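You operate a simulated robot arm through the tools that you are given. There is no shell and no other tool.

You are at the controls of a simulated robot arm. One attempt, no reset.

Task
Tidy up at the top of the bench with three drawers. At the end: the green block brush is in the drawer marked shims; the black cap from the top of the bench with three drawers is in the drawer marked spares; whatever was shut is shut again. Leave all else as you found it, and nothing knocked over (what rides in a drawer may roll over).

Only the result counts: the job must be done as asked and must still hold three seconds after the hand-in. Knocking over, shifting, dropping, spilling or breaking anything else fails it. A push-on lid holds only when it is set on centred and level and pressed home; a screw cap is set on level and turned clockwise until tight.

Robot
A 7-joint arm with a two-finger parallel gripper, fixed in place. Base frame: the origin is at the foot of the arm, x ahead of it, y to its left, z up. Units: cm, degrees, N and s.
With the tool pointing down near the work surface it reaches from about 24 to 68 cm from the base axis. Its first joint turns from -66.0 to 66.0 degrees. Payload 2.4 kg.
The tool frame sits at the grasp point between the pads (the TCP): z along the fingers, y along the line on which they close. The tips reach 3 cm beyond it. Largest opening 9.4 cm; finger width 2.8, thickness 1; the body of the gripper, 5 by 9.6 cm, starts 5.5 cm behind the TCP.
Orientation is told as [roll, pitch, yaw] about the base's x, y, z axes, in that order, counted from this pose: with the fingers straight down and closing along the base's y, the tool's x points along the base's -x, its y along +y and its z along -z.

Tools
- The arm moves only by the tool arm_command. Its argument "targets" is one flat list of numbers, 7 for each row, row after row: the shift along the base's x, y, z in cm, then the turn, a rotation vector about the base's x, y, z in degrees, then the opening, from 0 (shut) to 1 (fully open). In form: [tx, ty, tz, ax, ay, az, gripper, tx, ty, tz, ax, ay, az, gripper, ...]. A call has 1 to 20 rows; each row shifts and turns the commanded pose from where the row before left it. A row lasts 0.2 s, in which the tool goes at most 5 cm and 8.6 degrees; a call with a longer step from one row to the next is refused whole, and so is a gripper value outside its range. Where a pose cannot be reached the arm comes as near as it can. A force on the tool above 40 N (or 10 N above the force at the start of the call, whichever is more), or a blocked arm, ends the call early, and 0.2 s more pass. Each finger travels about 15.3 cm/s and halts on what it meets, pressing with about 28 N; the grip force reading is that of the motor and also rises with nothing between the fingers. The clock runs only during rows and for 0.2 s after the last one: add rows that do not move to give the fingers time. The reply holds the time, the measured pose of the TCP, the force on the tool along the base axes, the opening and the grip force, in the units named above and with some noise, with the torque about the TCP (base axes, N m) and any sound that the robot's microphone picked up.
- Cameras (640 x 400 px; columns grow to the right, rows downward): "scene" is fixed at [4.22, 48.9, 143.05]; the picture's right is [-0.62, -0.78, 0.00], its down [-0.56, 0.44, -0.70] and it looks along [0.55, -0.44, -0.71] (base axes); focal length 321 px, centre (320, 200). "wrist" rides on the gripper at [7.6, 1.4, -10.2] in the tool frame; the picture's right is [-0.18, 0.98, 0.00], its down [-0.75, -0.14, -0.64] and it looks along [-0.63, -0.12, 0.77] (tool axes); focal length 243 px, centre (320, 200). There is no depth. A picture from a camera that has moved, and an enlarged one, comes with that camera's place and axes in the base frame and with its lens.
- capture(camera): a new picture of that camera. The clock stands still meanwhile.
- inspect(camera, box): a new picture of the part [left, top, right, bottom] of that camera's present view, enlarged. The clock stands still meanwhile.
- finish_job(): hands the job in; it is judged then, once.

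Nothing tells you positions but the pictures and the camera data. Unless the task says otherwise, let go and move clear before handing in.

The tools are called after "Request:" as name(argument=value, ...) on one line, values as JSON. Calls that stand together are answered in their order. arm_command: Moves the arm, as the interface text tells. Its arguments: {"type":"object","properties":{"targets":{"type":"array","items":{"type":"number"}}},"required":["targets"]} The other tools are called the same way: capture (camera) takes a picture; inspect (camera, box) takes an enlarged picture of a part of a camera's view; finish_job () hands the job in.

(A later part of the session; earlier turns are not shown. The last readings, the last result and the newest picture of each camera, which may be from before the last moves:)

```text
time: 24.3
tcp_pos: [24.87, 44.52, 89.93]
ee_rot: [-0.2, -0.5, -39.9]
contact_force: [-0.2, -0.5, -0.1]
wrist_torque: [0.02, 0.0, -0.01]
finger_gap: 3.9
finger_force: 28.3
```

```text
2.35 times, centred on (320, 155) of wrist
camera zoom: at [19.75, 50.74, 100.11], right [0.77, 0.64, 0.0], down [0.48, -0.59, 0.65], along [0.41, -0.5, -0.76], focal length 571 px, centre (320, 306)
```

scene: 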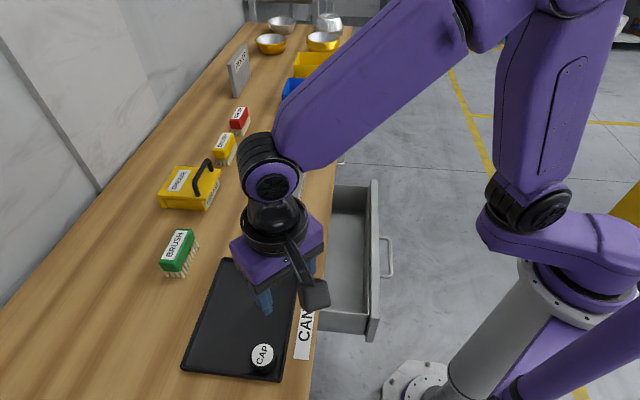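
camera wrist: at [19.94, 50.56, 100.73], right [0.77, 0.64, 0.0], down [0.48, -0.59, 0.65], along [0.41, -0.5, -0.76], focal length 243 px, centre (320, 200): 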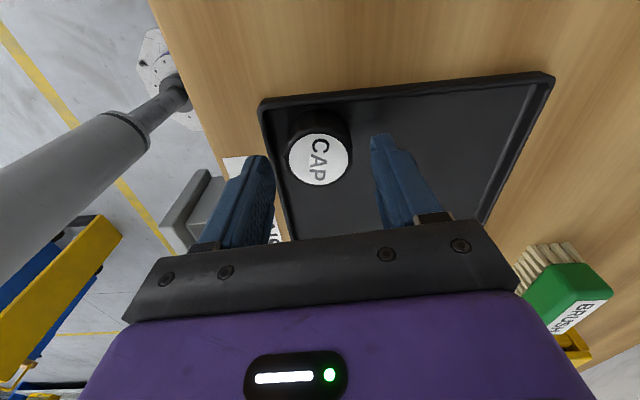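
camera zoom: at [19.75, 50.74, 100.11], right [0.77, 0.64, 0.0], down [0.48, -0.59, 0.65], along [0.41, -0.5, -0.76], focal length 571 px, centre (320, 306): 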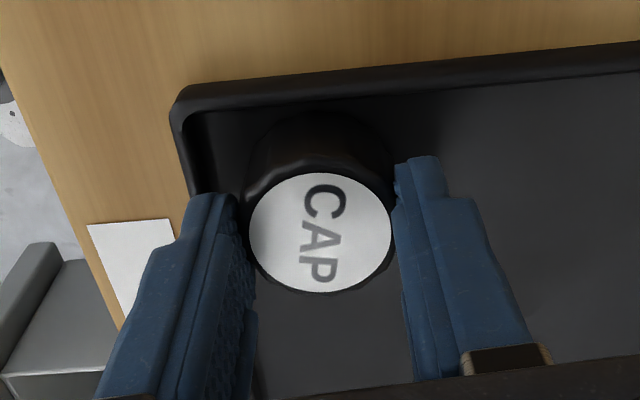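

The cap is gripped (gap 3.9). I'm lifting straight up slowly.

Request:
arm_command(targets=[0, 0, 0.4, 0, 0, 0, 0.35, 0, 0, 0.8, 0, 0, 0, 0.35, 0, 0, 1.5, 0, 0, 0, 0.35, 0, 0, 2, 0, 0, 0, 0.35, 0, 0, 2, 0, 0, 0, 0.35])

Request:
inspect(camera="wrist", box=[200, 70, 440, 240])

Request:
capture(camera="scene")

```text
time: 25.5
tcp_pos: [24.68, 44.58, 96.63]
ee_rot: [-0.3, -0.6, -39.9]
contact_force: [0.4, -0.6, 0.4]
wrist_torque: [-0.02, 0.04, 0.01]
finger_gap: 3.86
finger_force: 28.2
```

```text
2.35 times, centred on (320, 155) of wrist
camera zoom: at [19.67, 50.75, 106.86], right [0.77, 0.64, 0.0], down [0.48, -0.59, 0.65], along [0.41, -0.5, -0.76], focal length 571 px, centre (320, 306)
```

zoom: 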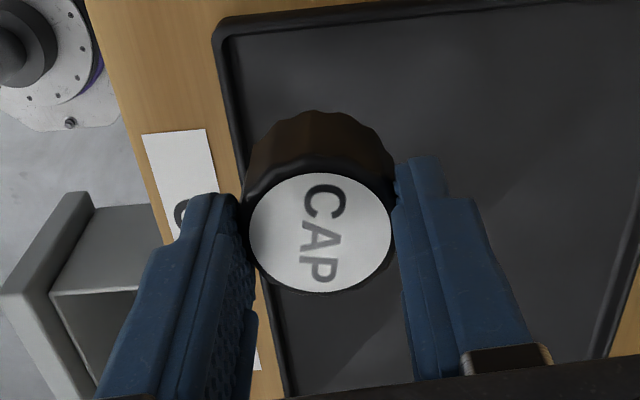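

```text
taken
```

scene: 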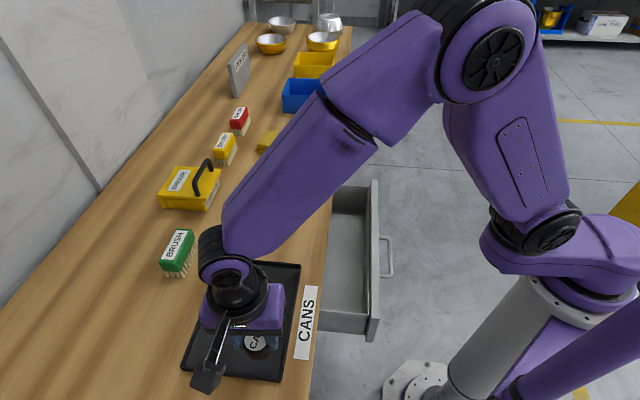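

The cap is held securely. I'll carry it over the open SPARES drawer, well left of the bolt, turning the gripper so it's narrow across the drawer opening.

Request:
arm_command(targets=[0.3, -2.0, 0.4, 0, 0, 8.4, 0.35, 0.68, -2.7, 0.4, 0, 0, 8.4, 0.35, 0.68, -2.7, 0.4, 0, 0, 8.4, 0.35, 0.68, -2.7, 0.4, 0, 0, 8.4, 0.35, 0.68, -2.7, 0.4, 0, 0, 8.4, 0.35, 0.68, -2.7, 0.4, 0, 0, 8.4, 0.35, 0.68, -2.7, 0, 0, 0, 8.4, 0.35, 0.68, -2.7, 0, 0, 0, 8.4, 0.35, 0.68, -2.7, 0, 0, 0, 8.4, 0.35, 0.66, -2.6, 0, 0, 0, 8.4, 0.35])

Request:
capture(camera="wrist")

Request:
capture(camera="scene")

```text
time: 27.7
tcp_pos: [30.93, 18.47, 99.14]
ee_rot: [-0.1, -0.6, 44.2]
contact_force: [-0.8, -0.9, -0.1]
wrist_torque: [-0.01, 0.0, 0.0]
finger_gap: 3.92
finger_force: 28.5
```

```text
taken
camera wrist: at [24.33, 14.15, 109.28], right [-0.55, 0.83, 0.0], down [0.63, 0.42, 0.65], along [0.54, 0.36, -0.76], focal length 243 px, centre (320, 200)
```

wrist: 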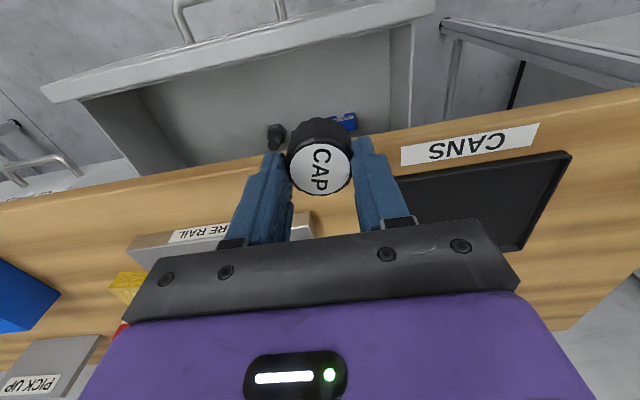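

```text
taken
```

scene: 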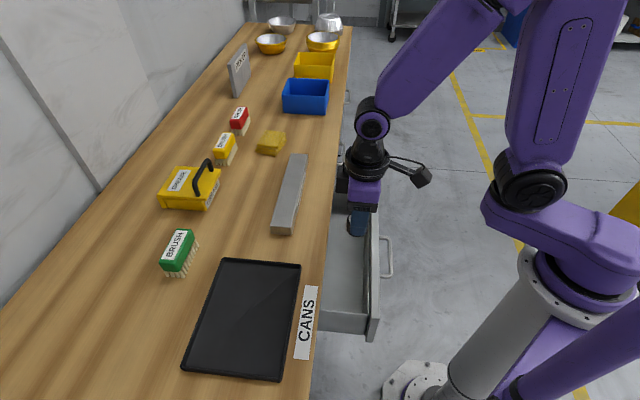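

The view shows the bolt and another blue item in the drawer near the bench edge. I'll zoom in to choose a free spot.

Request:
inspect(camera="wrist", box=[200, 20, 440, 190])

Request:
inspect(camera="scene", box=[300, 170, 420, 350])

```text
2.35 times, centred on (320, 105) of wrist
camera zoom: at [24.33, 14.15, 109.28], right [-0.55, 0.83, 0.0], down [0.63, 0.42, 0.65], along [0.54, 0.36, -0.76], focal length 571 px, centre (320, 424)
```

zoom: 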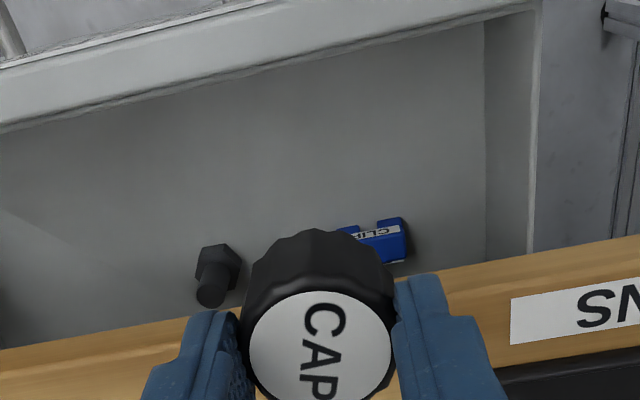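

```text
2.22 times, centred on (360, 260) of scene
camera zoom: at [4.22, 48.9, 143.05], right [-0.62, -0.78, 0.0], down [-0.56, 0.44, -0.7], along [0.55, -0.44, -0.71], focal length 713 px, centre (231, 67)
```

zoom: 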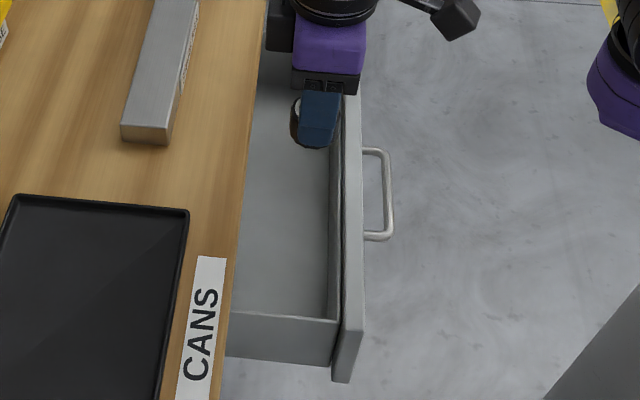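

The free spot at n≈36, u≈9 is clear of the bolt and clip. I'll lower the cap into the drawer in stages.

Request:
arm_command(targets=[0.45, 0.3, -2, 0, 0, 0, 0.35, 0.45, 0.3, -3.5, 0, 0, 0, 0.35, 0, 0, -4, 0, 0, 0, 0.35, 0, 0, -4, 0, 0, 0, 0.35, 0, 0, -4, 0, 0, 0, 0.35])

Request:
capture(camera="wrist")

Request:
inspect(camera="scene", box=[300, 170, 420, 350])

```text
time: 28.9
tcp_pos: [31.85, 19.19, 81.67]
ee_rot: [-0.1, -0.7, 44.2]
contact_force: [0.0, 0.3, 0.0]
wrist_torque: [-0.02, 0.01, 0.05]
finger_gap: 3.88
finger_force: 27.6
```

```text
taken
camera wrist: at [25.22, 14.88, 91.7], right [-0.55, 0.83, 0.0], down [0.63, 0.42, 0.65], along [0.54, 0.36, -0.76], focal length 243 px, centre (320, 200)
```

wrist: 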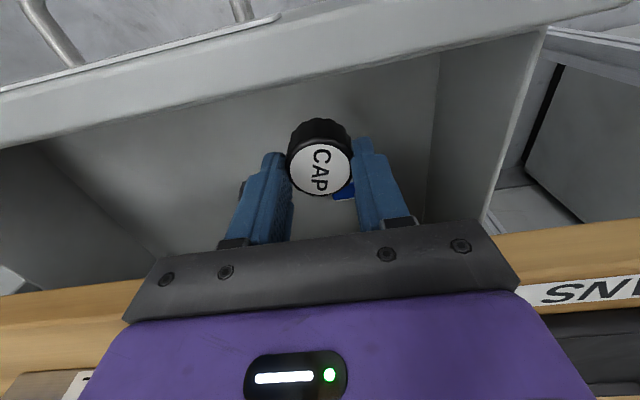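

```text
2.22 times, centred on (360, 260) of scene
camera zoom: at [4.22, 48.9, 143.05], right [-0.62, -0.78, 0.0], down [-0.56, 0.44, -0.7], along [0.55, -0.44, -0.71], focal length 713 px, centre (231, 67)
```

zoom: 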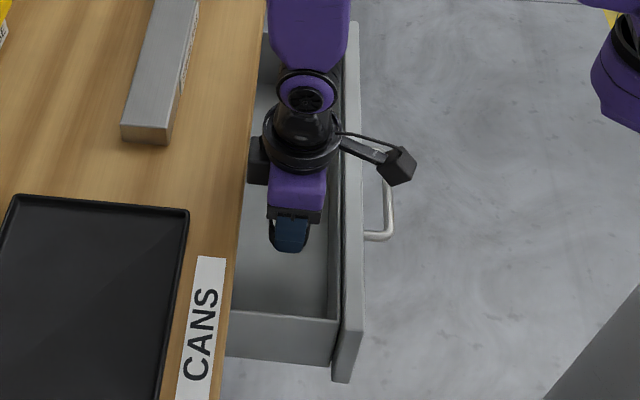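

I see a small black box on the far side of the gripper, close to the bench edge. I'll zoom in before lowering further.

Request:
inspect(camera="scene", box=[320, 190, 400, 300])

```text
3.64 times, centred on (360, 245) of scene
camera zoom: at [4.22, 48.9, 143.05], right [-0.62, -0.78, 0.0], down [-0.56, 0.44, -0.7], along [0.55, -0.44, -0.71], focal length 1166 px, centre (174, 36)
```

zoom: 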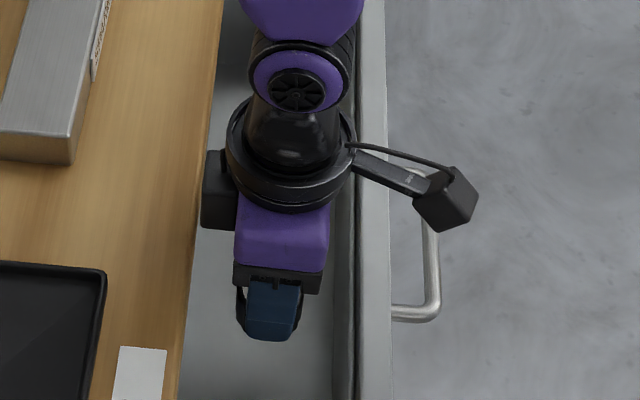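

I'll shift about 1.4 cm toward the drawer front to keep that box clear of the bench edge, then lower further.

Request:
arm_command(targets=[-0.5, -0.5, 0, 0, 0, 0, 0.35, -0.5, -0.5, 0, 0, 0, 0, 0.35, 0, 0, -1.5, 0, 0, 0, 0.35, 0, 0, -1.5, 0, 0, 0, 0.35])

Request:
capture(camera="wrist")

Request:
inspect(camera="scene", box=[320, 190, 400, 300])

```text
time: 29.9
tcp_pos: [30.95, 18.06, 78.53]
ee_rot: [-0.1, -0.7, 44.1]
contact_force: [0.9, 0.6, -0.4]
wrist_torque: [0.0, 0.01, -0.03]
finger_gap: 3.89
finger_force: 28.0
```

```text
taken
camera wrist: at [24.5, 13.79, 88.73], right [-0.55, 0.83, 0.0], down [0.63, 0.42, 0.65], along [0.54, 0.36, -0.76], focal length 243 px, centre (320, 200)
```

wrist: 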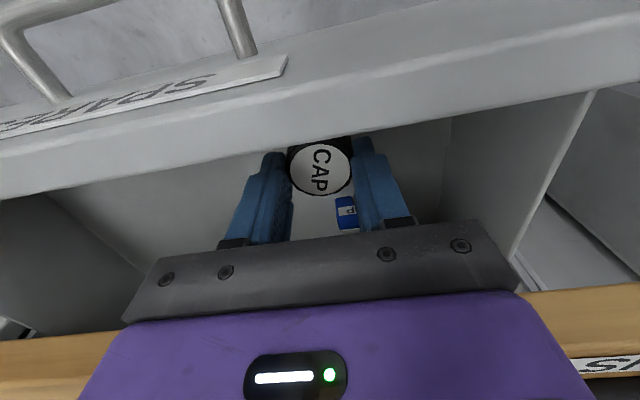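

```text
3.64 times, centred on (360, 245) of scene
camera zoom: at [4.22, 48.9, 143.05], right [-0.62, -0.78, 0.0], down [-0.56, 0.44, -0.7], along [0.55, -0.44, -0.71], focal length 1166 px, centre (174, 36)
```

zoom: 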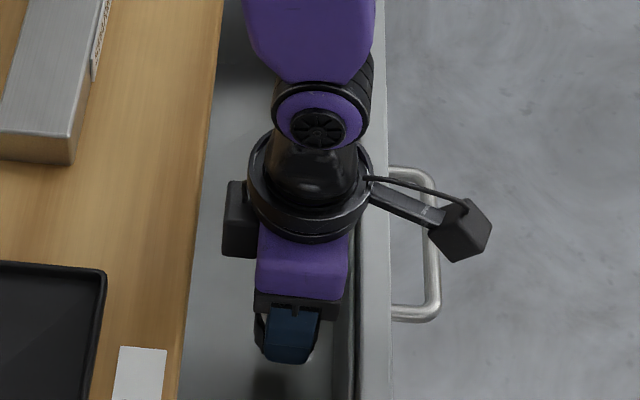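

Request:
arm_command(targets=[0.1, 0.1, -0.5, 0, 0, 0, 0.35, 0, 0, -0.5, 0, 0, 0, 0.35])

Request:
arm_command(targets=[0, 0, -0.4, 0, 0, 0, 0.35])

Request:
arm_command(targets=[0, 0, -0.4, 0, 0, 0, 0.35])

```text
time: 30.5
tcp_pos: [31.06, 18.31, 77.68]
ee_rot: [-0.1, -0.7, 44.2]
contact_force: [-0.2, -0.1, 0.1]
wrist_torque: [-0.05, -0.05, -0.02]
finger_gap: 3.9
finger_force: 28.0
```

```text
time: 30.9
tcp_pos: [31.08, 18.27, 77.11]
ee_rot: [-0.1, -0.7, 44.2]
contact_force: [0.6, 0.3, -0.1]
wrist_torque: [0.0, 0.0, -0.01]
finger_gap: 3.9
finger_force: 27.8
```

```text
time: 31.3
tcp_pos: [31.0, 18.32, 76.75]
ee_rot: [-0.1, -0.6, 44.3]
contact_force: [0.5, -0.3, 0.2]
wrist_torque: [0.01, 0.01, 0.0]
finger_gap: 3.9
finger_force: 27.9
```

Request:
inspect(camera="scene", box=[320, 200, 400, 310])

Request:
inspect(camera="wrist", box=[200, 70, 440, 240])

```text
3.64 times, centred on (360, 255) of scene
camera zoom: at [4.22, 48.9, 143.05], right [-0.62, -0.78, 0.0], down [-0.56, 0.44, -0.7], along [0.55, -0.44, -0.71], focal length 1166 px, centre (174, 0)
```

zoom: 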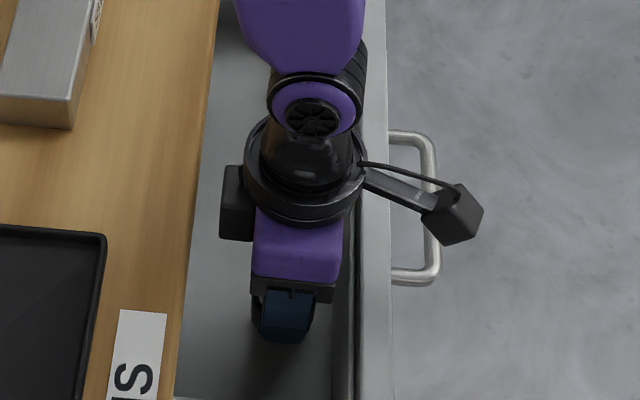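

```text
2.35 times, centred on (320, 155) of wrist
camera zoom: at [24.49, 13.95, 86.87], right [-0.55, 0.83, 0.0], down [0.63, 0.42, 0.65], along [0.54, 0.36, -0.76], focal length 571 px, centre (320, 306)
```

zoom: 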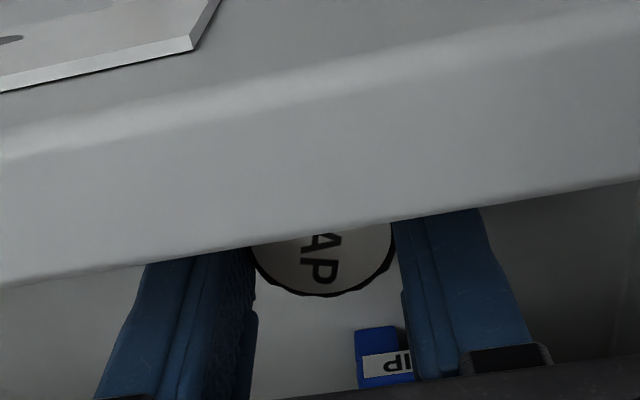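

Request:
arm_command(targets=[0, 0, -0.4, 0, 0, 0, 0.35])

Request:
arm_command(targets=[0, 0, -0.4, 0, 0, 0, 0.35])

Request:
arm_command(targets=[0, 0, -0.3, 0, 0, 0, 0.35])

```text
time: 31.7
tcp_pos: [31.09, 18.19, 76.28]
ee_rot: [-0.1, -0.6, 44.2]
contact_force: [-0.3, 0.2, 1.3]
wrist_torque: [-0.03, 0.02, 0.01]
finger_gap: 3.9
finger_force: 28.1
```

```text
time: 32.1
tcp_pos: [31.08, 18.26, 75.83]
ee_rot: [-0.1, -0.7, 44.1]
contact_force: [-0.5, -0.7, 0.2]
wrist_torque: [-0.01, -0.01, 0.0]
finger_gap: 3.89
finger_force: 27.7
```

```text
time: 32.5
tcp_pos: [31.01, 18.16, 75.58]
ee_rot: [-0.2, -0.6, 44.1]
contact_force: [-0.1, 0.2, -0.8]
wrist_torque: [0.01, -0.01, -0.05]
finger_gap: 3.89
finger_force: 27.6
```

Request:
arm_command(targets=[0, 0, -0.3, 0, 0, 0, 0.35])

Request:
arm_command(targets=[0, 0, -0.3, 0, 0, 0, 0.35])

Request:
inspect(camera="scene", box=[320, 200, 400, 310])

```text
time: 32.9
tcp_pos: [31.15, 18.2, 75.22]
ee_rot: [-0.2, -0.6, 44.2]
contact_force: [0.0, 0.1, -0.2]
wrist_torque: [-0.02, 0.02, -0.02]
finger_gap: 3.92
finger_force: 28.1
```

```text
time: 33.3
tcp_pos: [30.95, 18.14, 74.95]
ee_rot: [-0.1, -0.6, 44.1]
contact_force: [-0.3, 0.9, -1.3]
wrist_torque: [-0.01, 0.01, 0.02]
finger_gap: 3.89
finger_force: 27.7
```

```text
3.64 times, centred on (360, 255) of scene
camera zoom: at [4.22, 48.9, 143.05], right [-0.62, -0.78, 0.0], down [-0.56, 0.44, -0.7], along [0.55, -0.44, -0.71], focal length 1166 px, centre (174, 0)
```

zoom: 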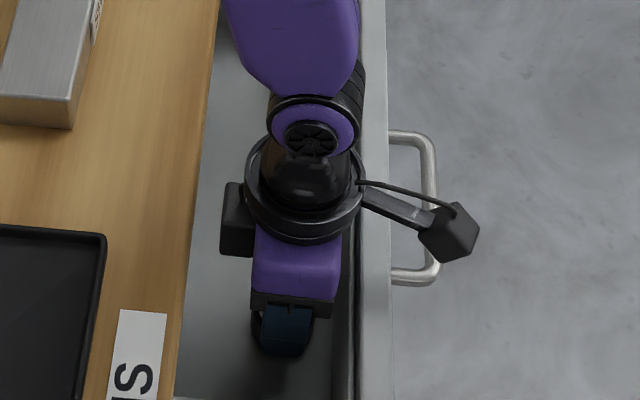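

Request:
arm_command(targets=[0, 0, -0.3, 0, 0, 0, 0.35])

Request:
arm_command(targets=[0, 0, -0.3, 0, 0, 0, 0.35])

Request:
arm_command(targets=[0, 0, -0.3, 0, 0, 0, 0.35])

```text
time: 33.7
tcp_pos: [30.95, 18.29, 74.71]
ee_rot: [-0.1, -0.8, 44.1]
contact_force: [0.1, 0.2, -0.2]
wrist_torque: [0.01, 0.0, 0.06]
finger_gap: 3.91
finger_force: 27.8
```

```text
time: 34.1
tcp_pos: [31.11, 18.32, 74.51]
ee_rot: [0.0, -0.8, 44.3]
contact_force: [-2.3, -0.2, 24.1]
wrist_torque: [0.0, 0.1, 0.0]
finger_gap: 3.94
finger_force: 27.7
```

```text
time: 34.5
tcp_pos: [31.11, 18.27, 73.98]
ee_rot: [-0.1, -0.6, 44.1]
contact_force: [-1.5, 0.0, 24.2]
wrist_torque: [0.05, 0.04, 0.03]
finger_gap: 3.87
finger_force: 27.8
```

The cap is now resting on the drawer floor, with about 24 N of upward contact. I'll release and rise straight up.

Request:
arm_command(targets=[0, 0, 0.2, 0, 0, 0, 0.42, 0, 0, 0, 0, 0, 0, 0.6, 0, 0, 0, 0, 0, 0, 0.6, 0, 0, 1, 0, 0, 0, 0.6, 0, 0, 2, 0, 0, 0, 0.6, 0, 0, 3, 0, 0, 0, 0.6, 0, 0, 4, 0, 0, 0, 0.6, 0, 0, 4, 0, 0, 0, 0.6])

Request:
capture(camera="wrist")

Request:
capture(camera="scene")

```text
time: 36.3
tcp_pos: [31.1, 18.48, 88.44]
ee_rot: [-0.2, -0.6, 44.2]
contact_force: [0.2, -0.3, 0.1]
wrist_torque: [0.01, 0.01, -0.02]
finger_gap: 5.62
finger_force: 0.1
```

```text
taken
camera wrist: at [24.49, 14.15, 98.67], right [-0.55, 0.83, 0.0], down [0.63, 0.42, 0.65], along [0.54, 0.36, -0.76], focal length 243 px, centre (320, 200)
```

wrist: 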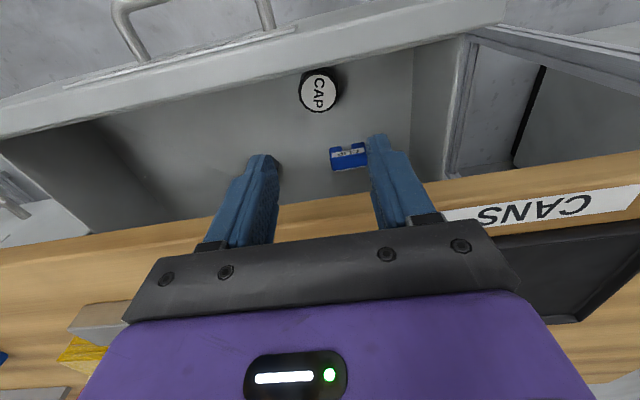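

```text
taken
```

scene: 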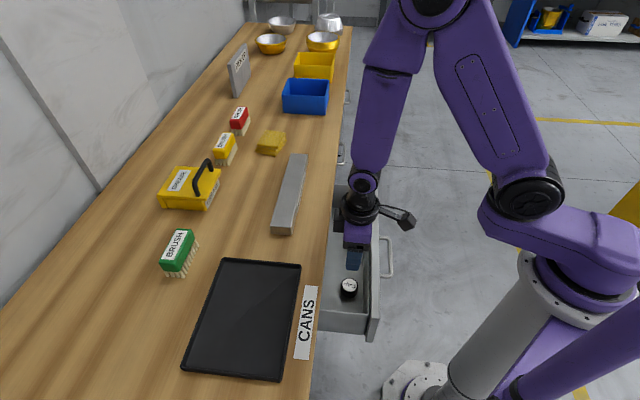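

The cap stands in the SPARES drawer, clear of the bolt and clip. To close the drawer I'll regrasp its handle in the same pose as before, starting by turning back and moving in front of the drawer.

Request:
arm_command(targets=[0, -0.6, 1.2, 0, 0, -7.85, 0.5, 0, -1.2, 0.8, 0, 0, -7.85, 0.4, 0, -1.2, 0.6, 0, 0, -7.85, 0.32, 0, -1.2, 0.5, 0, 0, -7.85, 0.32, 0, -1.2, 0.5, 0, 0, -7.85, 0.32, 0, -1.2, 0.4, 0, 0, -7.85, 0.32, 0, -1.2, 0.4, 0, 0, -7.85, 0.32, 0, -1.2, 0.4, 0, 0, -7.85, 0.32, 0, -1.2, 0.3, 0, 0, -7.85, 0.32, 0, -1.2, 0.3, 0, 0, -7.85, 0.32, 0, -1.2, 0, 0, 0, -7.85, 0.32])

```text
time: 38.7
tcp_pos: [31.14, 5.59, 93.83]
ee_rot: [-0.1, -0.6, -42.5]
contact_force: [0.7, 0.2, -1.1]
wrist_torque: [-0.01, 0.01, 0.01]
finger_gap: 3.02
finger_force: 0.0
```

Request:
arm_command(targets=[-0.5, -0.6, -2.8, 0, 0, 0, 0.32, -0.5, -0.6, -2.8, 0, 0, 0, 0.32, -0.5, -0.6, -2.8, 0, 0, 0, 0.32, -0.15, -0.2, -0.6, 5.92, -3.71, -0.3, 0.32, -0.15, -0.2, -0.6, 5.92, -3.71, -0.3, 0.32, -0.15, -0.2, -0.6, 5.92, -3.71, -0.3, 0.32, -0.15, -0.2, -0.6, 5.92, -3.71, -0.3, 0.32])

Request:
capture(camera="wrist")

Request:
inspect(camera="scene", box=[300, 180, 440, 340])

```text
time: 40.3
tcp_pos: [28.92, 2.96, 82.86]
ee_rot: [27.4, 4.6, -42.5]
contact_force: [-0.1, -0.9, 0.4]
wrist_torque: [-0.01, -0.02, -0.02]
finger_gap: 3.0
finger_force: 0.1
```

```text
taken
camera wrist: at [21.47, 5.07, 93.21], right [0.75, 0.49, 0.44], down [0.3, -0.84, 0.44], along [0.59, -0.2, -0.78], focal length 243 px, centre (320, 200)
```

wrist: 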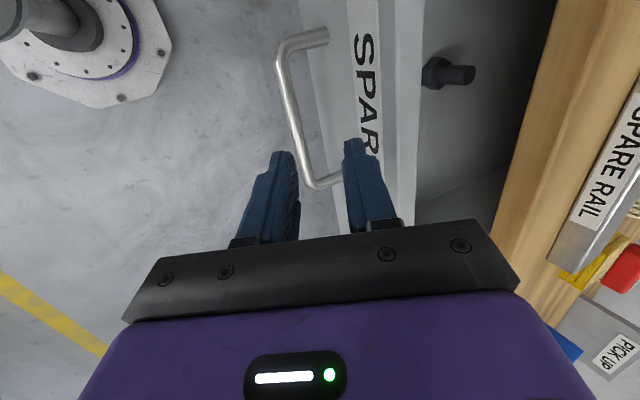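

```text
2.50 times, centred on (370, 260) of scene
camera zoom: at [4.22, 48.9, 143.05], right [-0.62, -0.78, 0.0], down [-0.56, 0.44, -0.7], along [0.55, -0.44, -0.71], focal length 802 px, centre (195, 50)
```

zoom: 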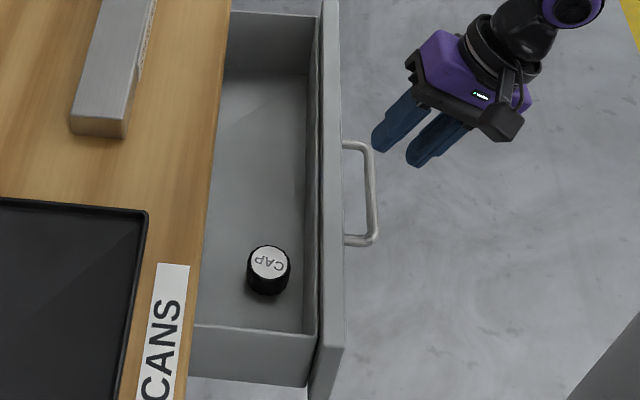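

The handle lines up with the open fingers. I'll go in along the earlier retreat path and close on the bar.

Request:
arm_command(targets=[0, 0, -2.1, 0, 0, 0, 0.32, 0, 0, -2.1, 0, 0, 0, 0.32, 0.3, 0.42, -1.05, 0, 0, 0, 0.32, 0.3, 0.42, -1.05, 0, 0, 0, 0.32, 0.25, 0.38, -1.0, 0, 0, 0, 0.32])

Request:
capture(camera="wrist")

```text
time: 41.5
tcp_pos: [29.98, 4.39, 75.62]
ee_rot: [27.5, 4.4, -42.5]
contact_force: [0.6, 0.4, 0.0]
wrist_torque: [0.02, 0.0, -0.03]
finger_gap: 2.97
finger_force: 0.0
```

```text
taken
camera wrist: at [22.56, 6.51, 85.86], right [0.75, 0.5, 0.44], down [0.3, -0.84, 0.45], along [0.59, -0.2, -0.78], focal length 243 px, centre (320, 200)
```

wrist: 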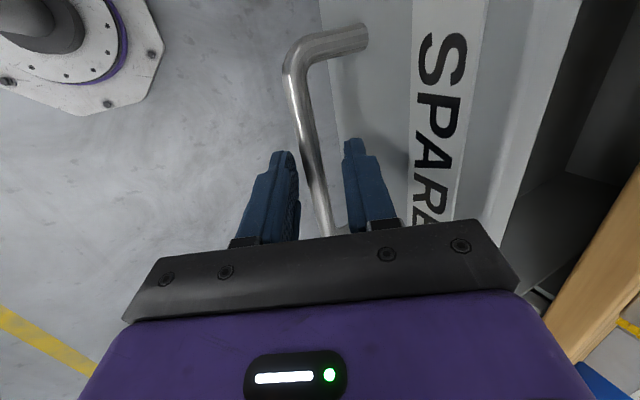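

Request:
arm_command(targets=[0, 0, 0, 0, 0, 0, 0.1, 0, 0, 0, 0, 0, 0, 0.08, 0, 0, 0, 0, 0, 0, 0.08])

Request:
arm_command(targets=[0.1, 0.1, 0, 0, 0, 0, 0.08, 0.2, 0.2, 0, 0, 0, 0, 0.08, 0.3, 0.3, 0, 0, 0, 0, 0.08, 0.4, 0.4, 0, 0, 0, 0, 0.08, 0.4, 0.4, 0, 0, 0, 0, 0.08, 0.4, 0.4, 0, 0, 0, 0, 0.08])

```text
time: 42.3
tcp_pos: [30.0, 4.36, 75.55]
ee_rot: [27.3, 4.4, -42.5]
contact_force: [0.8, -2.5, -11.8]
wrist_torque: [-0.48, -0.28, 0.65]
finger_gap: 1.15
finger_force: 44.7
```

```text
time: 43.7
tcp_pos: [31.64, 6.2, 75.46]
ee_rot: [27.4, 4.4, -42.6]
contact_force: [-1.6, -1.0, -17.7]
wrist_torque: [-1.05, -0.88, 0.02]
finger_gap: 1.15
finger_force: 45.0
```

Request:
arm_command(targets=[0.15, 0.15, -0.1, 0, 0, 0, 0.08, 0.3, 0.3, 0, 0, 0, 0, 0.08, 0.4, 0.4, 0, 0, 0, 0, 0.08, 0.4, 0.4, 0, 0, 0, 0, 0.08, 0.4, 0.4, 0, 0, 0, 0, 0.08, 0.4, 0.4, 0, 0, 0, 0, 0.08, 0.4, 0.4, 0, 0, 0, 0, 0.08, 0.4, 0.4, 0, 0, 0, 0, 0.08, 0.4, 0.4, 0, 0, 0, 0, 0.08, 0.4, 0.4, 0, 0, 0, 0, 0.08])

```text
time: 45.9
tcp_pos: [35.23, 9.81, 75.46]
ee_rot: [27.7, 4.4, -42.5]
contact_force: [-0.8, -0.8, 36.1]
wrist_torque: [-0.31, -0.83, 0.15]
finger_gap: 1.15
finger_force: 45.2
```

Request:
arm_command(targets=[0, 0, 0.15, 0, 0, 0, 0.08])

```text
time: 46.3
tcp_pos: [35.08, 9.68, 75.54]
ee_rot: [27.2, 4.4, -42.5]
contact_force: [5.6, -1.4, 8.2]
wrist_torque: [0.01, -0.27, 0.87]
finger_gap: 1.18
finger_force: 44.8
```

Request:
arm_command(targets=[0.15, 0.15, 0, 0, 0, 0, 0.08, 0.3, 0.3, 0, 0, 0, 0, 0.08, 0.4, 0.4, 0, 0, 0, 0, 0.08, 0.4, 0.4, 0, 0, 0, 0, 0.08, 0.4, 0.4, 0, 0, 0, 0, 0.08, 0.4, 0.4, 0, 0, 0, 0, 0.08, 0.4, 0.4, 0, 0, 0, 0, 0.08, 0.4, 0.4, 0, 0, 0, 0, 0.08])

Request:
capture(camera="scene")

Request:
capture(camera="wrist")

```text
time: 48.1
tcp_pos: [38.04, 12.66, 75.61]
ee_rot: [27.2, 4.4, -42.5]
contact_force: [3.6, -6.0, -31.9]
wrist_torque: [-1.1, -0.68, 0.17]
finger_gap: 1.17
finger_force: 44.9
```

```text
taken
```

scene: 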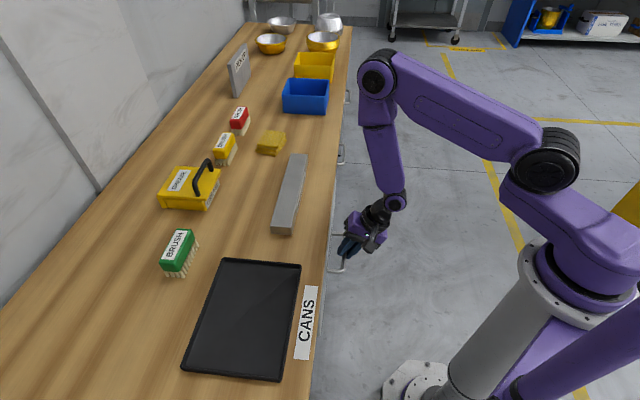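

```text
taken
camera wrist: at [30.76, 14.74, 85.87], right [0.75, 0.5, 0.43], down [0.3, -0.84, 0.45], along [0.59, -0.2, -0.78], focal length 243 px, centre (320, 200)
```

wrist: 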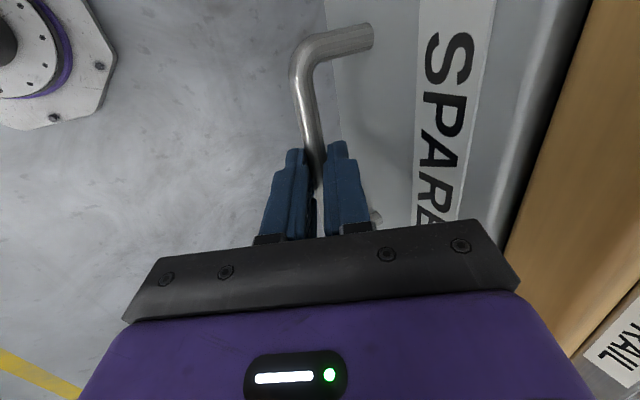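

Request:
arm_command(targets=[0, 0, -0.12, 0, 0, 0, 0.08, 0.2, 0.2, 0, 0, 0, 0, 0.08, 0.3, 0.3, 0, 0, 0, 0, 0.08, 0.3, 0.3, 0, 0, 0, 0, 0.08, 0.3, 0.3, 0, 0, 0, 0, 0.08, 0.3, 0.3, 0, 0, 0, 0, 0.08])

```text
time: 49.5
tcp_pos: [39.44, 13.92, 75.52]
ee_rot: [27.1, 4.6, -42.4]
contact_force: [0.5, -2.2, -32.6]
wrist_torque: [-0.33, 0.07, 0.68]
finger_gap: 1.18
finger_force: 45.3
```

Request:
arm_command(targets=[0, 0, -0.15, 0, 0, 0, 0.08, 0.15, 0.15, 0, 0, 0, 0, 0.08, 0.15, 0.15, 0, 0, 0, 0, 0.08, 0.15, 0.15, 0, 0, 0, 0, 0.08])

Request:
capture(camera="wrist")

Request:
inspect(camera="scene", box=[290, 180, 410, 280])

```text
time: 50.5
tcp_pos: [39.82, 14.3, 75.4]
ee_rot: [27.3, 4.5, -42.4]
contact_force: [-16.5, -10.9, 33.5]
wrist_torque: [-0.3, -0.2, 0.97]
finger_gap: 1.19
finger_force: 45.0
```

```text
taken
camera wrist: at [32.47, 16.44, 85.82], right [0.75, 0.5, 0.44], down [0.3, -0.84, 0.45], along [0.59, -0.2, -0.78], focal length 243 px, centre (320, 200)
```

wrist: 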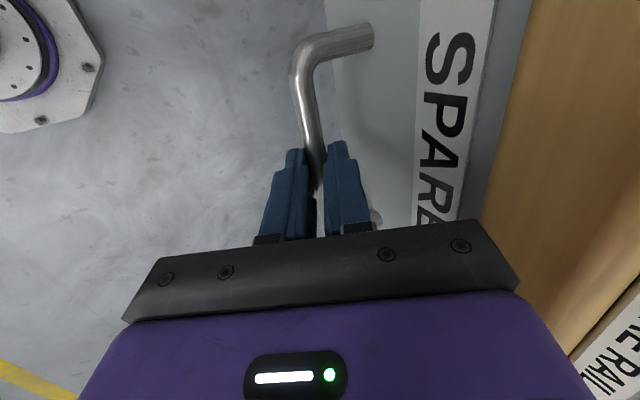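

```text
4.00 times, centred on (350, 230) of scene
camera zoom: at [4.14, 48.86, 143.07], right [-0.62, -0.78, 0.0], down [-0.56, 0.44, -0.7], along [0.55, -0.44, -0.71], focal length 1283 px, centre (200, 80)
```

zoom: 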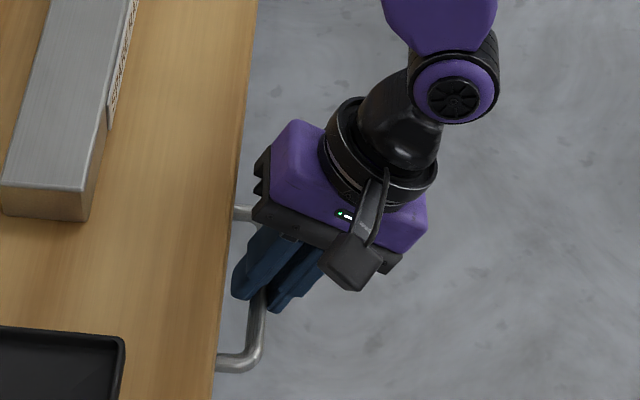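

The drawer seems home, with a reaction of about 19 N. I'll relieve the vertical strain and give it one last gentle push to confirm.

Request:
arm_command(targets=[0.05, 0.05, 0.15, 0, 0, 0, 0.08, 0.12, 0.12, 0, 0, 0, 0, 0.08, 0.12, 0.12, 0, 0, 0, 0, 0.08])

```text
time: 51.3
tcp_pos: [39.8, 14.39, 75.39]
ee_rot: [26.7, 4.7, -42.8]
contact_force: [-23.4, -22.8, 18.4]
wrist_torque: [-0.88, -0.25, 0.92]
finger_gap: 1.18
finger_force: 44.9
```

The drawer is firmly against its stop. I'm releasing the handle and backing off.

Request:
arm_command(targets=[-0.15, -0.15, 0.05, 0, 0, 0, 0.08, 0, 0, 0, 0, 0, 0, 0.32, 0, 0, 0, 0, 0, 0, 0.32, -0.28, -0.42, 1.05, 0, 0, 0, 0.32, -0.28, -0.42, 1.05, 0, 0, 0, 0.32, -0.28, -0.42, 1.05, 0, 0, 0, 0.32, -1, -1.5, 3, 0, 0, 0, 0.32, -1, -1.5, 3, 0, 0, 0, 0.32])

Request:
capture(camera="wrist")

Request:
inspect(camera="scene", box=[290, 180, 410, 280])

```text
time: 53.1
tcp_pos: [37.25, 10.34, 84.84]
ee_rot: [27.4, 4.5, -42.6]
contact_force: [0.1, -0.3, -0.2]
wrist_torque: [0.01, 0.01, -0.02]
finger_gap: 3.0
finger_force: 0.0
```

```text
taken
camera wrist: at [29.81, 12.53, 95.27], right [0.75, 0.5, 0.44], down [0.3, -0.84, 0.45], along [0.59, -0.2, -0.78], focal length 243 px, centre (320, 200)
```

wrist: 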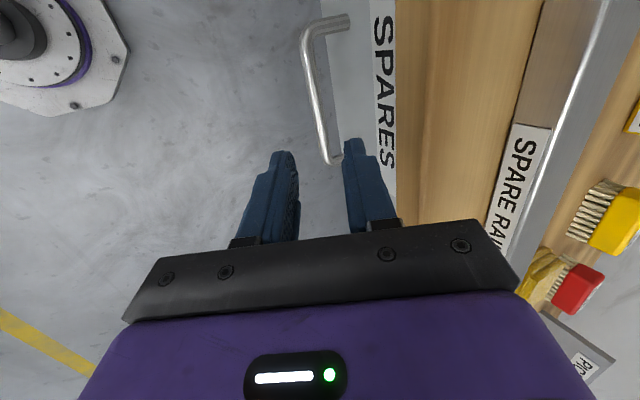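

```text
4.00 times, centred on (350, 230) of scene
camera zoom: at [4.22, 48.9, 143.05], right [-0.62, -0.78, 0.0], down [-0.56, 0.44, -0.7], along [0.55, -0.44, -0.71], focal length 1283 px, centre (200, 80)
```

zoom: 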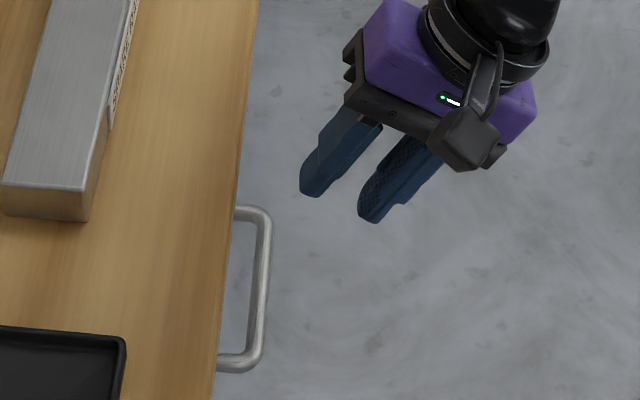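

SPARES is shut again with the cap inside. Next I'll slide along in front of the bench to the second drawer's handle, checking its label on the way.

Request:
arm_command(targets=[1.5, -1.5, 0, 0, 0, 0, 0.32, 3, -3, 0, 0, 0, 0, 0.32, 3, -3, 0, 0, 0, 0, 0.32, 3, -3, 0, 0, 0, 0, 0.32, 3, -3, 0, 0, 0, 0, 0.32, 3, -3, 0, 0, 0, 0, 0.32, 3, -3, 0, 0, 0, 0, 0.32])

Request:
capture(camera="wrist")

Request:
capture(camera="scene")

```text
time: 54.7
tcp_pos: [56.58, -9.51, 84.99]
ee_rot: [27.5, 4.4, -42.6]
contact_force: [-0.6, 0.2, -0.2]
wrist_torque: [-0.02, 0.0, 0.0]
finger_gap: 3.0
finger_force: 0.0
```

```text
taken
camera wrist: at [49.23, -7.42, 95.28], right [0.75, 0.49, 0.44], down [0.3, -0.84, 0.45], along [0.59, -0.2, -0.78], focal length 243 px, centre (320, 200)
```

wrist: 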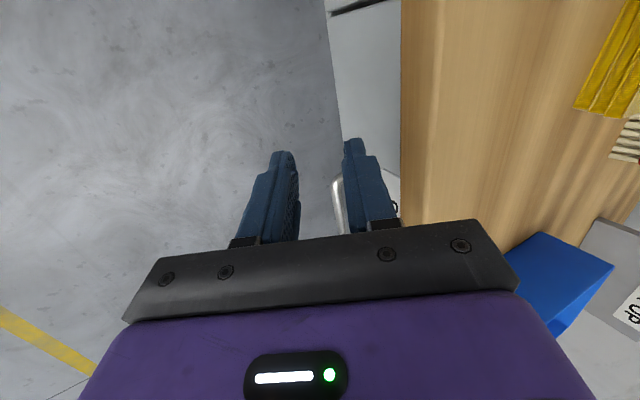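

```text
taken
```

scene: 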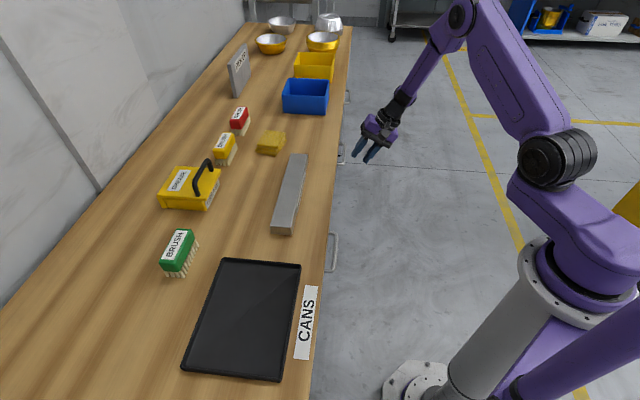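

Request:
arm_command(targets=[2.6, -2.5, 0, 0, 0, 0, 0.32, 2.6, -2.5, 0, 0, 0, 0, 0.32, 2.3, -2.2, 0, 0, 0, 0, 0.32])

Request:
capture(camera="wrist")

Request:
inspect(camera="wrist", box=[260, 0, 460, 200])

Request:
inspect(camera="scene", box=[310, 110, 390, 180])

```text
time: 55.5
tcp_pos: [63.46, -16.58, 84.69]
ee_rot: [27.4, 4.5, -42.6]
contact_force: [-0.4, 1.3, 1.0]
wrist_torque: [-0.05, -0.01, -0.01]
finger_gap: 2.99
finger_force: 0.0
out of reach, approached as far as the arm can: row 3
```

```text
taken
camera wrist: at [56.06, -14.53, 94.88], right [0.75, 0.5, 0.44], down [0.3, -0.84, 0.44], along [0.59, -0.2, -0.78], focal length 243 px, centre (320, 200)
```

wrist: 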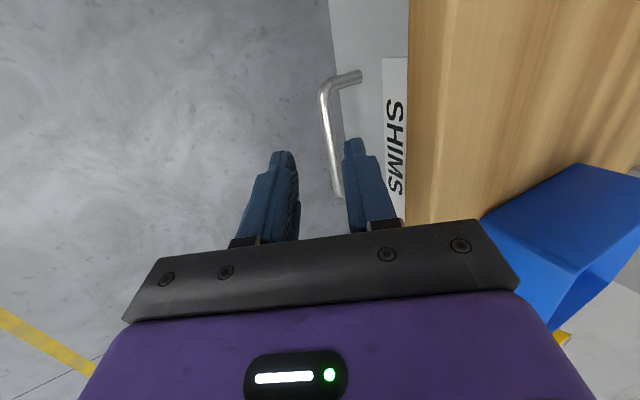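

```text
2.00 times, centred on (360, 100) of wrist
camera zoom: at [56.06, -14.53, 94.88], right [0.75, 0.5, 0.44], down [0.3, -0.84, 0.44], along [0.59, -0.2, -0.78], focal length 485 px, centre (240, 400)
```

zoom: 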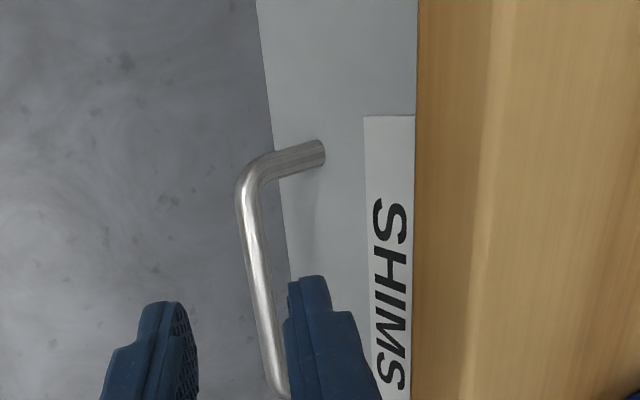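

```text
5.71 times, centred on (350, 145) of scene
camera zoom: at [4.22, 48.9, 143.05], right [-0.62, -0.78, 0.0], down [-0.56, 0.44, -0.7], along [0.55, -0.44, -0.71], focal length 1833 px, centre (149, 514)
```

zoom: 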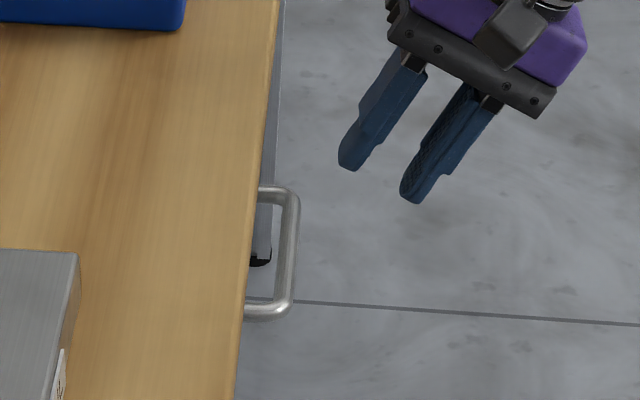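

The label confirms this is SHIMS, but I'm at the reach limit. I'll lean the tool back along the bench, turning about the closing axis, which still suits the bar, to gain reach.

Request:
arm_command(targets=[0, 0, 0, -3.9, -3.9, -2.87, 0.32, 0, 0, 0, -3.9, -3.9, -2.87, 0.32, 0, 0, 0, -3.9, -3.9, -2.87, 0.32, 0, 0, 0, -3.9, -3.9, -2.87, 0.32])

Request:
capture(camera="wrist")

Request:
capture(camera="scene")

```text
time: 56.5
tcp_pos: [63.59, -16.57, 84.68]
ee_rot: [28.7, -17.6, -54.3]
contact_force: [0.0, -1.0, 0.2]
wrist_torque: [-0.01, 0.04, -0.01]
finger_gap: 3.02
finger_force: 0.0
```

```text
taken
camera wrist: at [54.66, -10.29, 91.57], right [0.72, 0.48, 0.5], down [-0.02, -0.71, 0.7], along [0.69, -0.51, -0.51], focal length 243 px, centre (320, 200)
```

wrist: 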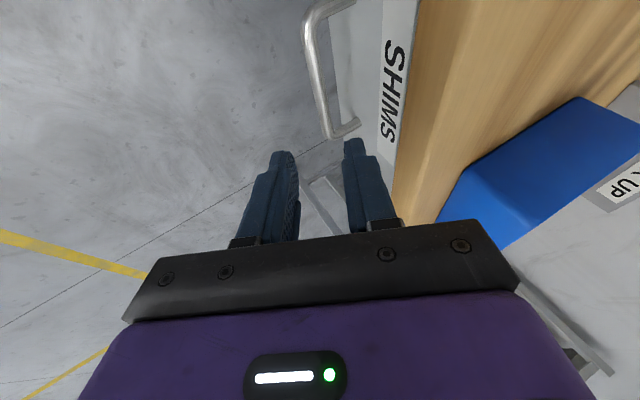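

```text
taken
```

scene: 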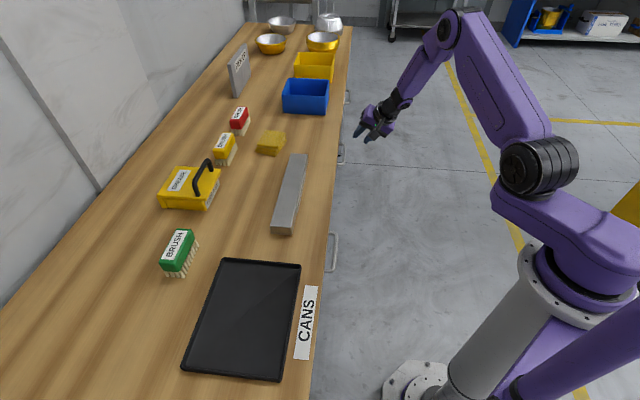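

The lean worked, so there's more reach now. The bar spans u≈53–64 at n≈39, z≈74.5. I'll go to a pre-grasp in line with it.

Request:
arm_command(targets=[-0.4, 1.4, -0.9, 0, 0, 0, 0.32, -0.4, 1.4, -0.9, 0, 0, 0, 0.32, 1.3, 0.15, -2, 0, 0, 0, 0.32, 1.3, 0.15, -2, 0, 0, 0, 0.32])

Request:
capture(camera="wrist")

Request:
inspect(camera="scene", box=[310, 110, 390, 180])

```text
time: 57.5
tcp_pos: [65.21, -13.07, 78.73]
ee_rot: [28.7, -17.7, -54.2]
contact_force: [0.8, -0.2, 0.5]
wrist_torque: [0.01, 0.02, 0.01]
finger_gap: 3.02
finger_force: 0.1
```

```text
taken
camera wrist: at [56.27, -6.95, 85.65], right [0.72, 0.48, 0.51], down [-0.02, -0.71, 0.7], along [0.69, -0.51, -0.51], focal length 243 px, centre (320, 200)
```

wrist: 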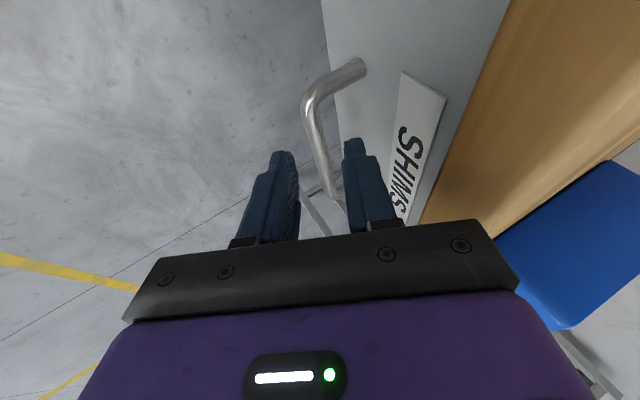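

```text
5.71 times, centred on (350, 145) of scene
camera zoom: at [4.22, 48.9, 143.05], right [-0.62, -0.78, 0.0], down [-0.56, 0.44, -0.7], along [0.55, -0.44, -0.71], focal length 1833 px, centre (149, 514)
```

zoom: 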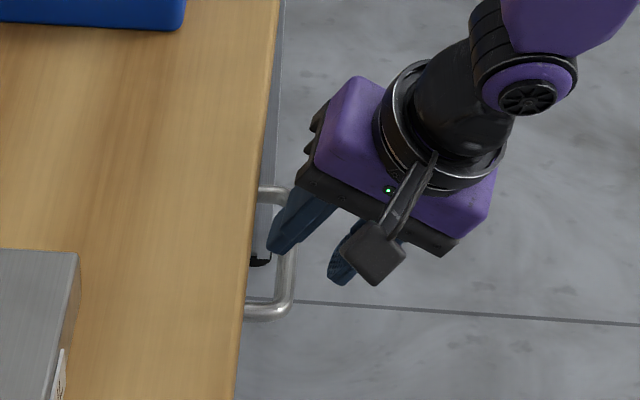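

Request:
arm_command(targets=[0.72, 0.04, -1.03, 0, 0, 0, 0.32, 0.72, 0.04, -1.03, 0, 0, 0, 0.32, 0.7, 0.04, -1.0, 0, 0, 0, 0.32])

Request:
capture(camera="wrist")

Request:
inspect(camera="scene", box=[310, 110, 390, 180])

```text
time: 58.3
tcp_pos: [67.62, -13.1, 75.8]
ee_rot: [28.7, -17.5, -54.2]
contact_force: [0.2, 0.3, 0.0]
wrist_torque: [-0.01, 0.01, -0.01]
finger_gap: 3.04
finger_force: 0.1
```

```text
taken
camera wrist: at [58.64, -6.92, 82.67], right [0.72, 0.48, 0.51], down [-0.02, -0.71, 0.7], along [0.69, -0.51, -0.51], focal length 243 px, centre (320, 200)
```

wrist: 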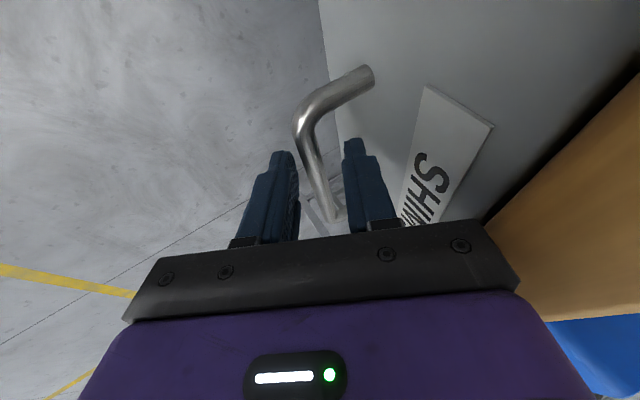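

```text
5.71 times, centred on (350, 145) of scene
camera zoom: at [4.22, 48.9, 143.05], right [-0.62, -0.78, 0.0], down [-0.56, 0.44, -0.7], along [0.55, -0.44, -0.71], focal length 1833 px, centre (149, 514)
```

zoom: 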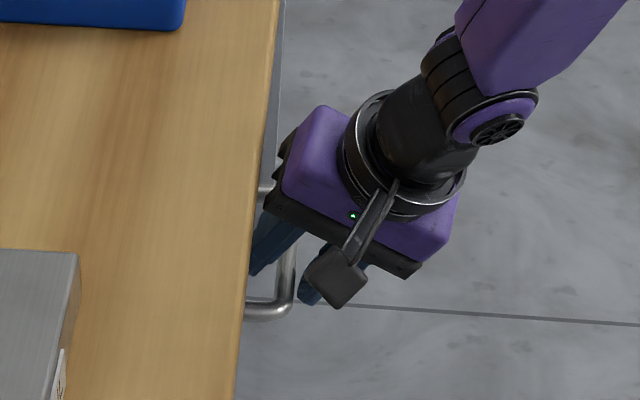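

Request:
arm_command(targets=[0, 0, 0, 0, 0, 0, 0.1, 0, 0, 0, 0, 0, 0, 0.08, 0, 0, 0, 0, 0, 0, 0.08])

Request:
capture(camera="wrist")

```text
time: 59.1
tcp_pos: [67.44, -13.33, 75.58]
ee_rot: [28.4, -17.5, -54.3]
contact_force: [-8.5, -10.1, -11.3]
wrist_torque: [-0.63, 0.01, 1.24]
finger_gap: 1.18
finger_force: 45.1
```

```text
taken
camera wrist: at [58.5, -7.09, 82.54], right [0.72, 0.48, 0.5], down [-0.02, -0.71, 0.7], along [0.69, -0.51, -0.51], focal length 243 px, centre (320, 200)
```

wrist: 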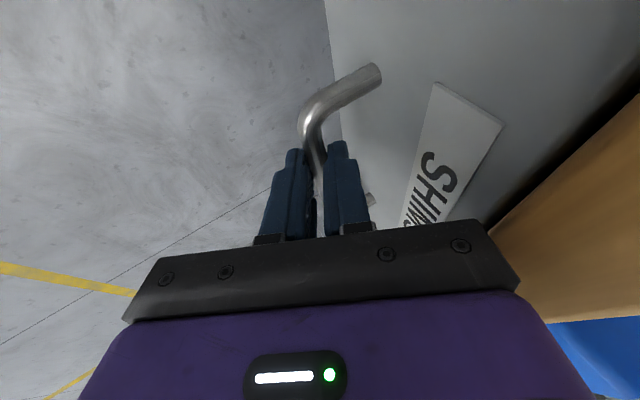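

The SHIMS bar is gripped; I'll pull gently.

Request:
arm_command(targets=[-0.1, -0.1, -0.05, 0, 0, 0, 0.08, -0.1, -0.1, 0, 0, 0, 0, 0.08, -0.15, -0.15, 0, 0, 0, 0, 0.08, -0.2, -0.2, 0, 0, 0, 0, 0.08, -0.2, -0.2, 0, 0, 0, 0, 0.08, -0.2, -0.2, 0, 0, 0, 0, 0.08])

```text
time: 59.7
tcp_pos: [67.16, -13.35, 75.65]
ee_rot: [28.4, -17.8, -54.1]
contact_force: [4.5, -4.7, -6.9]
wrist_torque: [-0.35, -0.29, 0.88]
finger_gap: 1.17
finger_force: 45.1
stopped in row 2: the force on the tool passed its limit at 42 N (the readings are from after the stop); the commanded pose is now the measured one
```

Request:
arm_command(targets=[0, 0, 0, 0, 0, 0, 0.08, -0.1, -0.1, 0, 0, 0, 0, 0.08, -0.1, -0.1, 0, 0, 0, 0, 0.08])

Request:
arm_command(targets=[-0.1, -0.1, 0, 0, 0, 0, 0.08, -0.15, -0.15, 0, 0, 0, 0, 0.08, -0.2, -0.2, 0, 0, 0, 0, 0.08, -0.2, -0.2, 0, 0, 0, 0, 0.08])

```text
time: 60.5
tcp_pos: [67.18, -13.51, 75.64]
ee_rot: [28.5, -17.5, -54.3]
contact_force: [9.4, -6.7, -19.2]
wrist_torque: [-1.24, -1.16, 0.62]
finger_gap: 1.14
finger_force: 45.2
```

```text
time: 61.5
tcp_pos: [66.48, -14.14, 75.6]
ee_rot: [28.4, -17.5, -54.2]
contact_force: [8.9, -6.2, -20.6]
wrist_torque: [-1.03, -0.89, 0.66]
finger_gap: 1.17
finger_force: 44.9
```

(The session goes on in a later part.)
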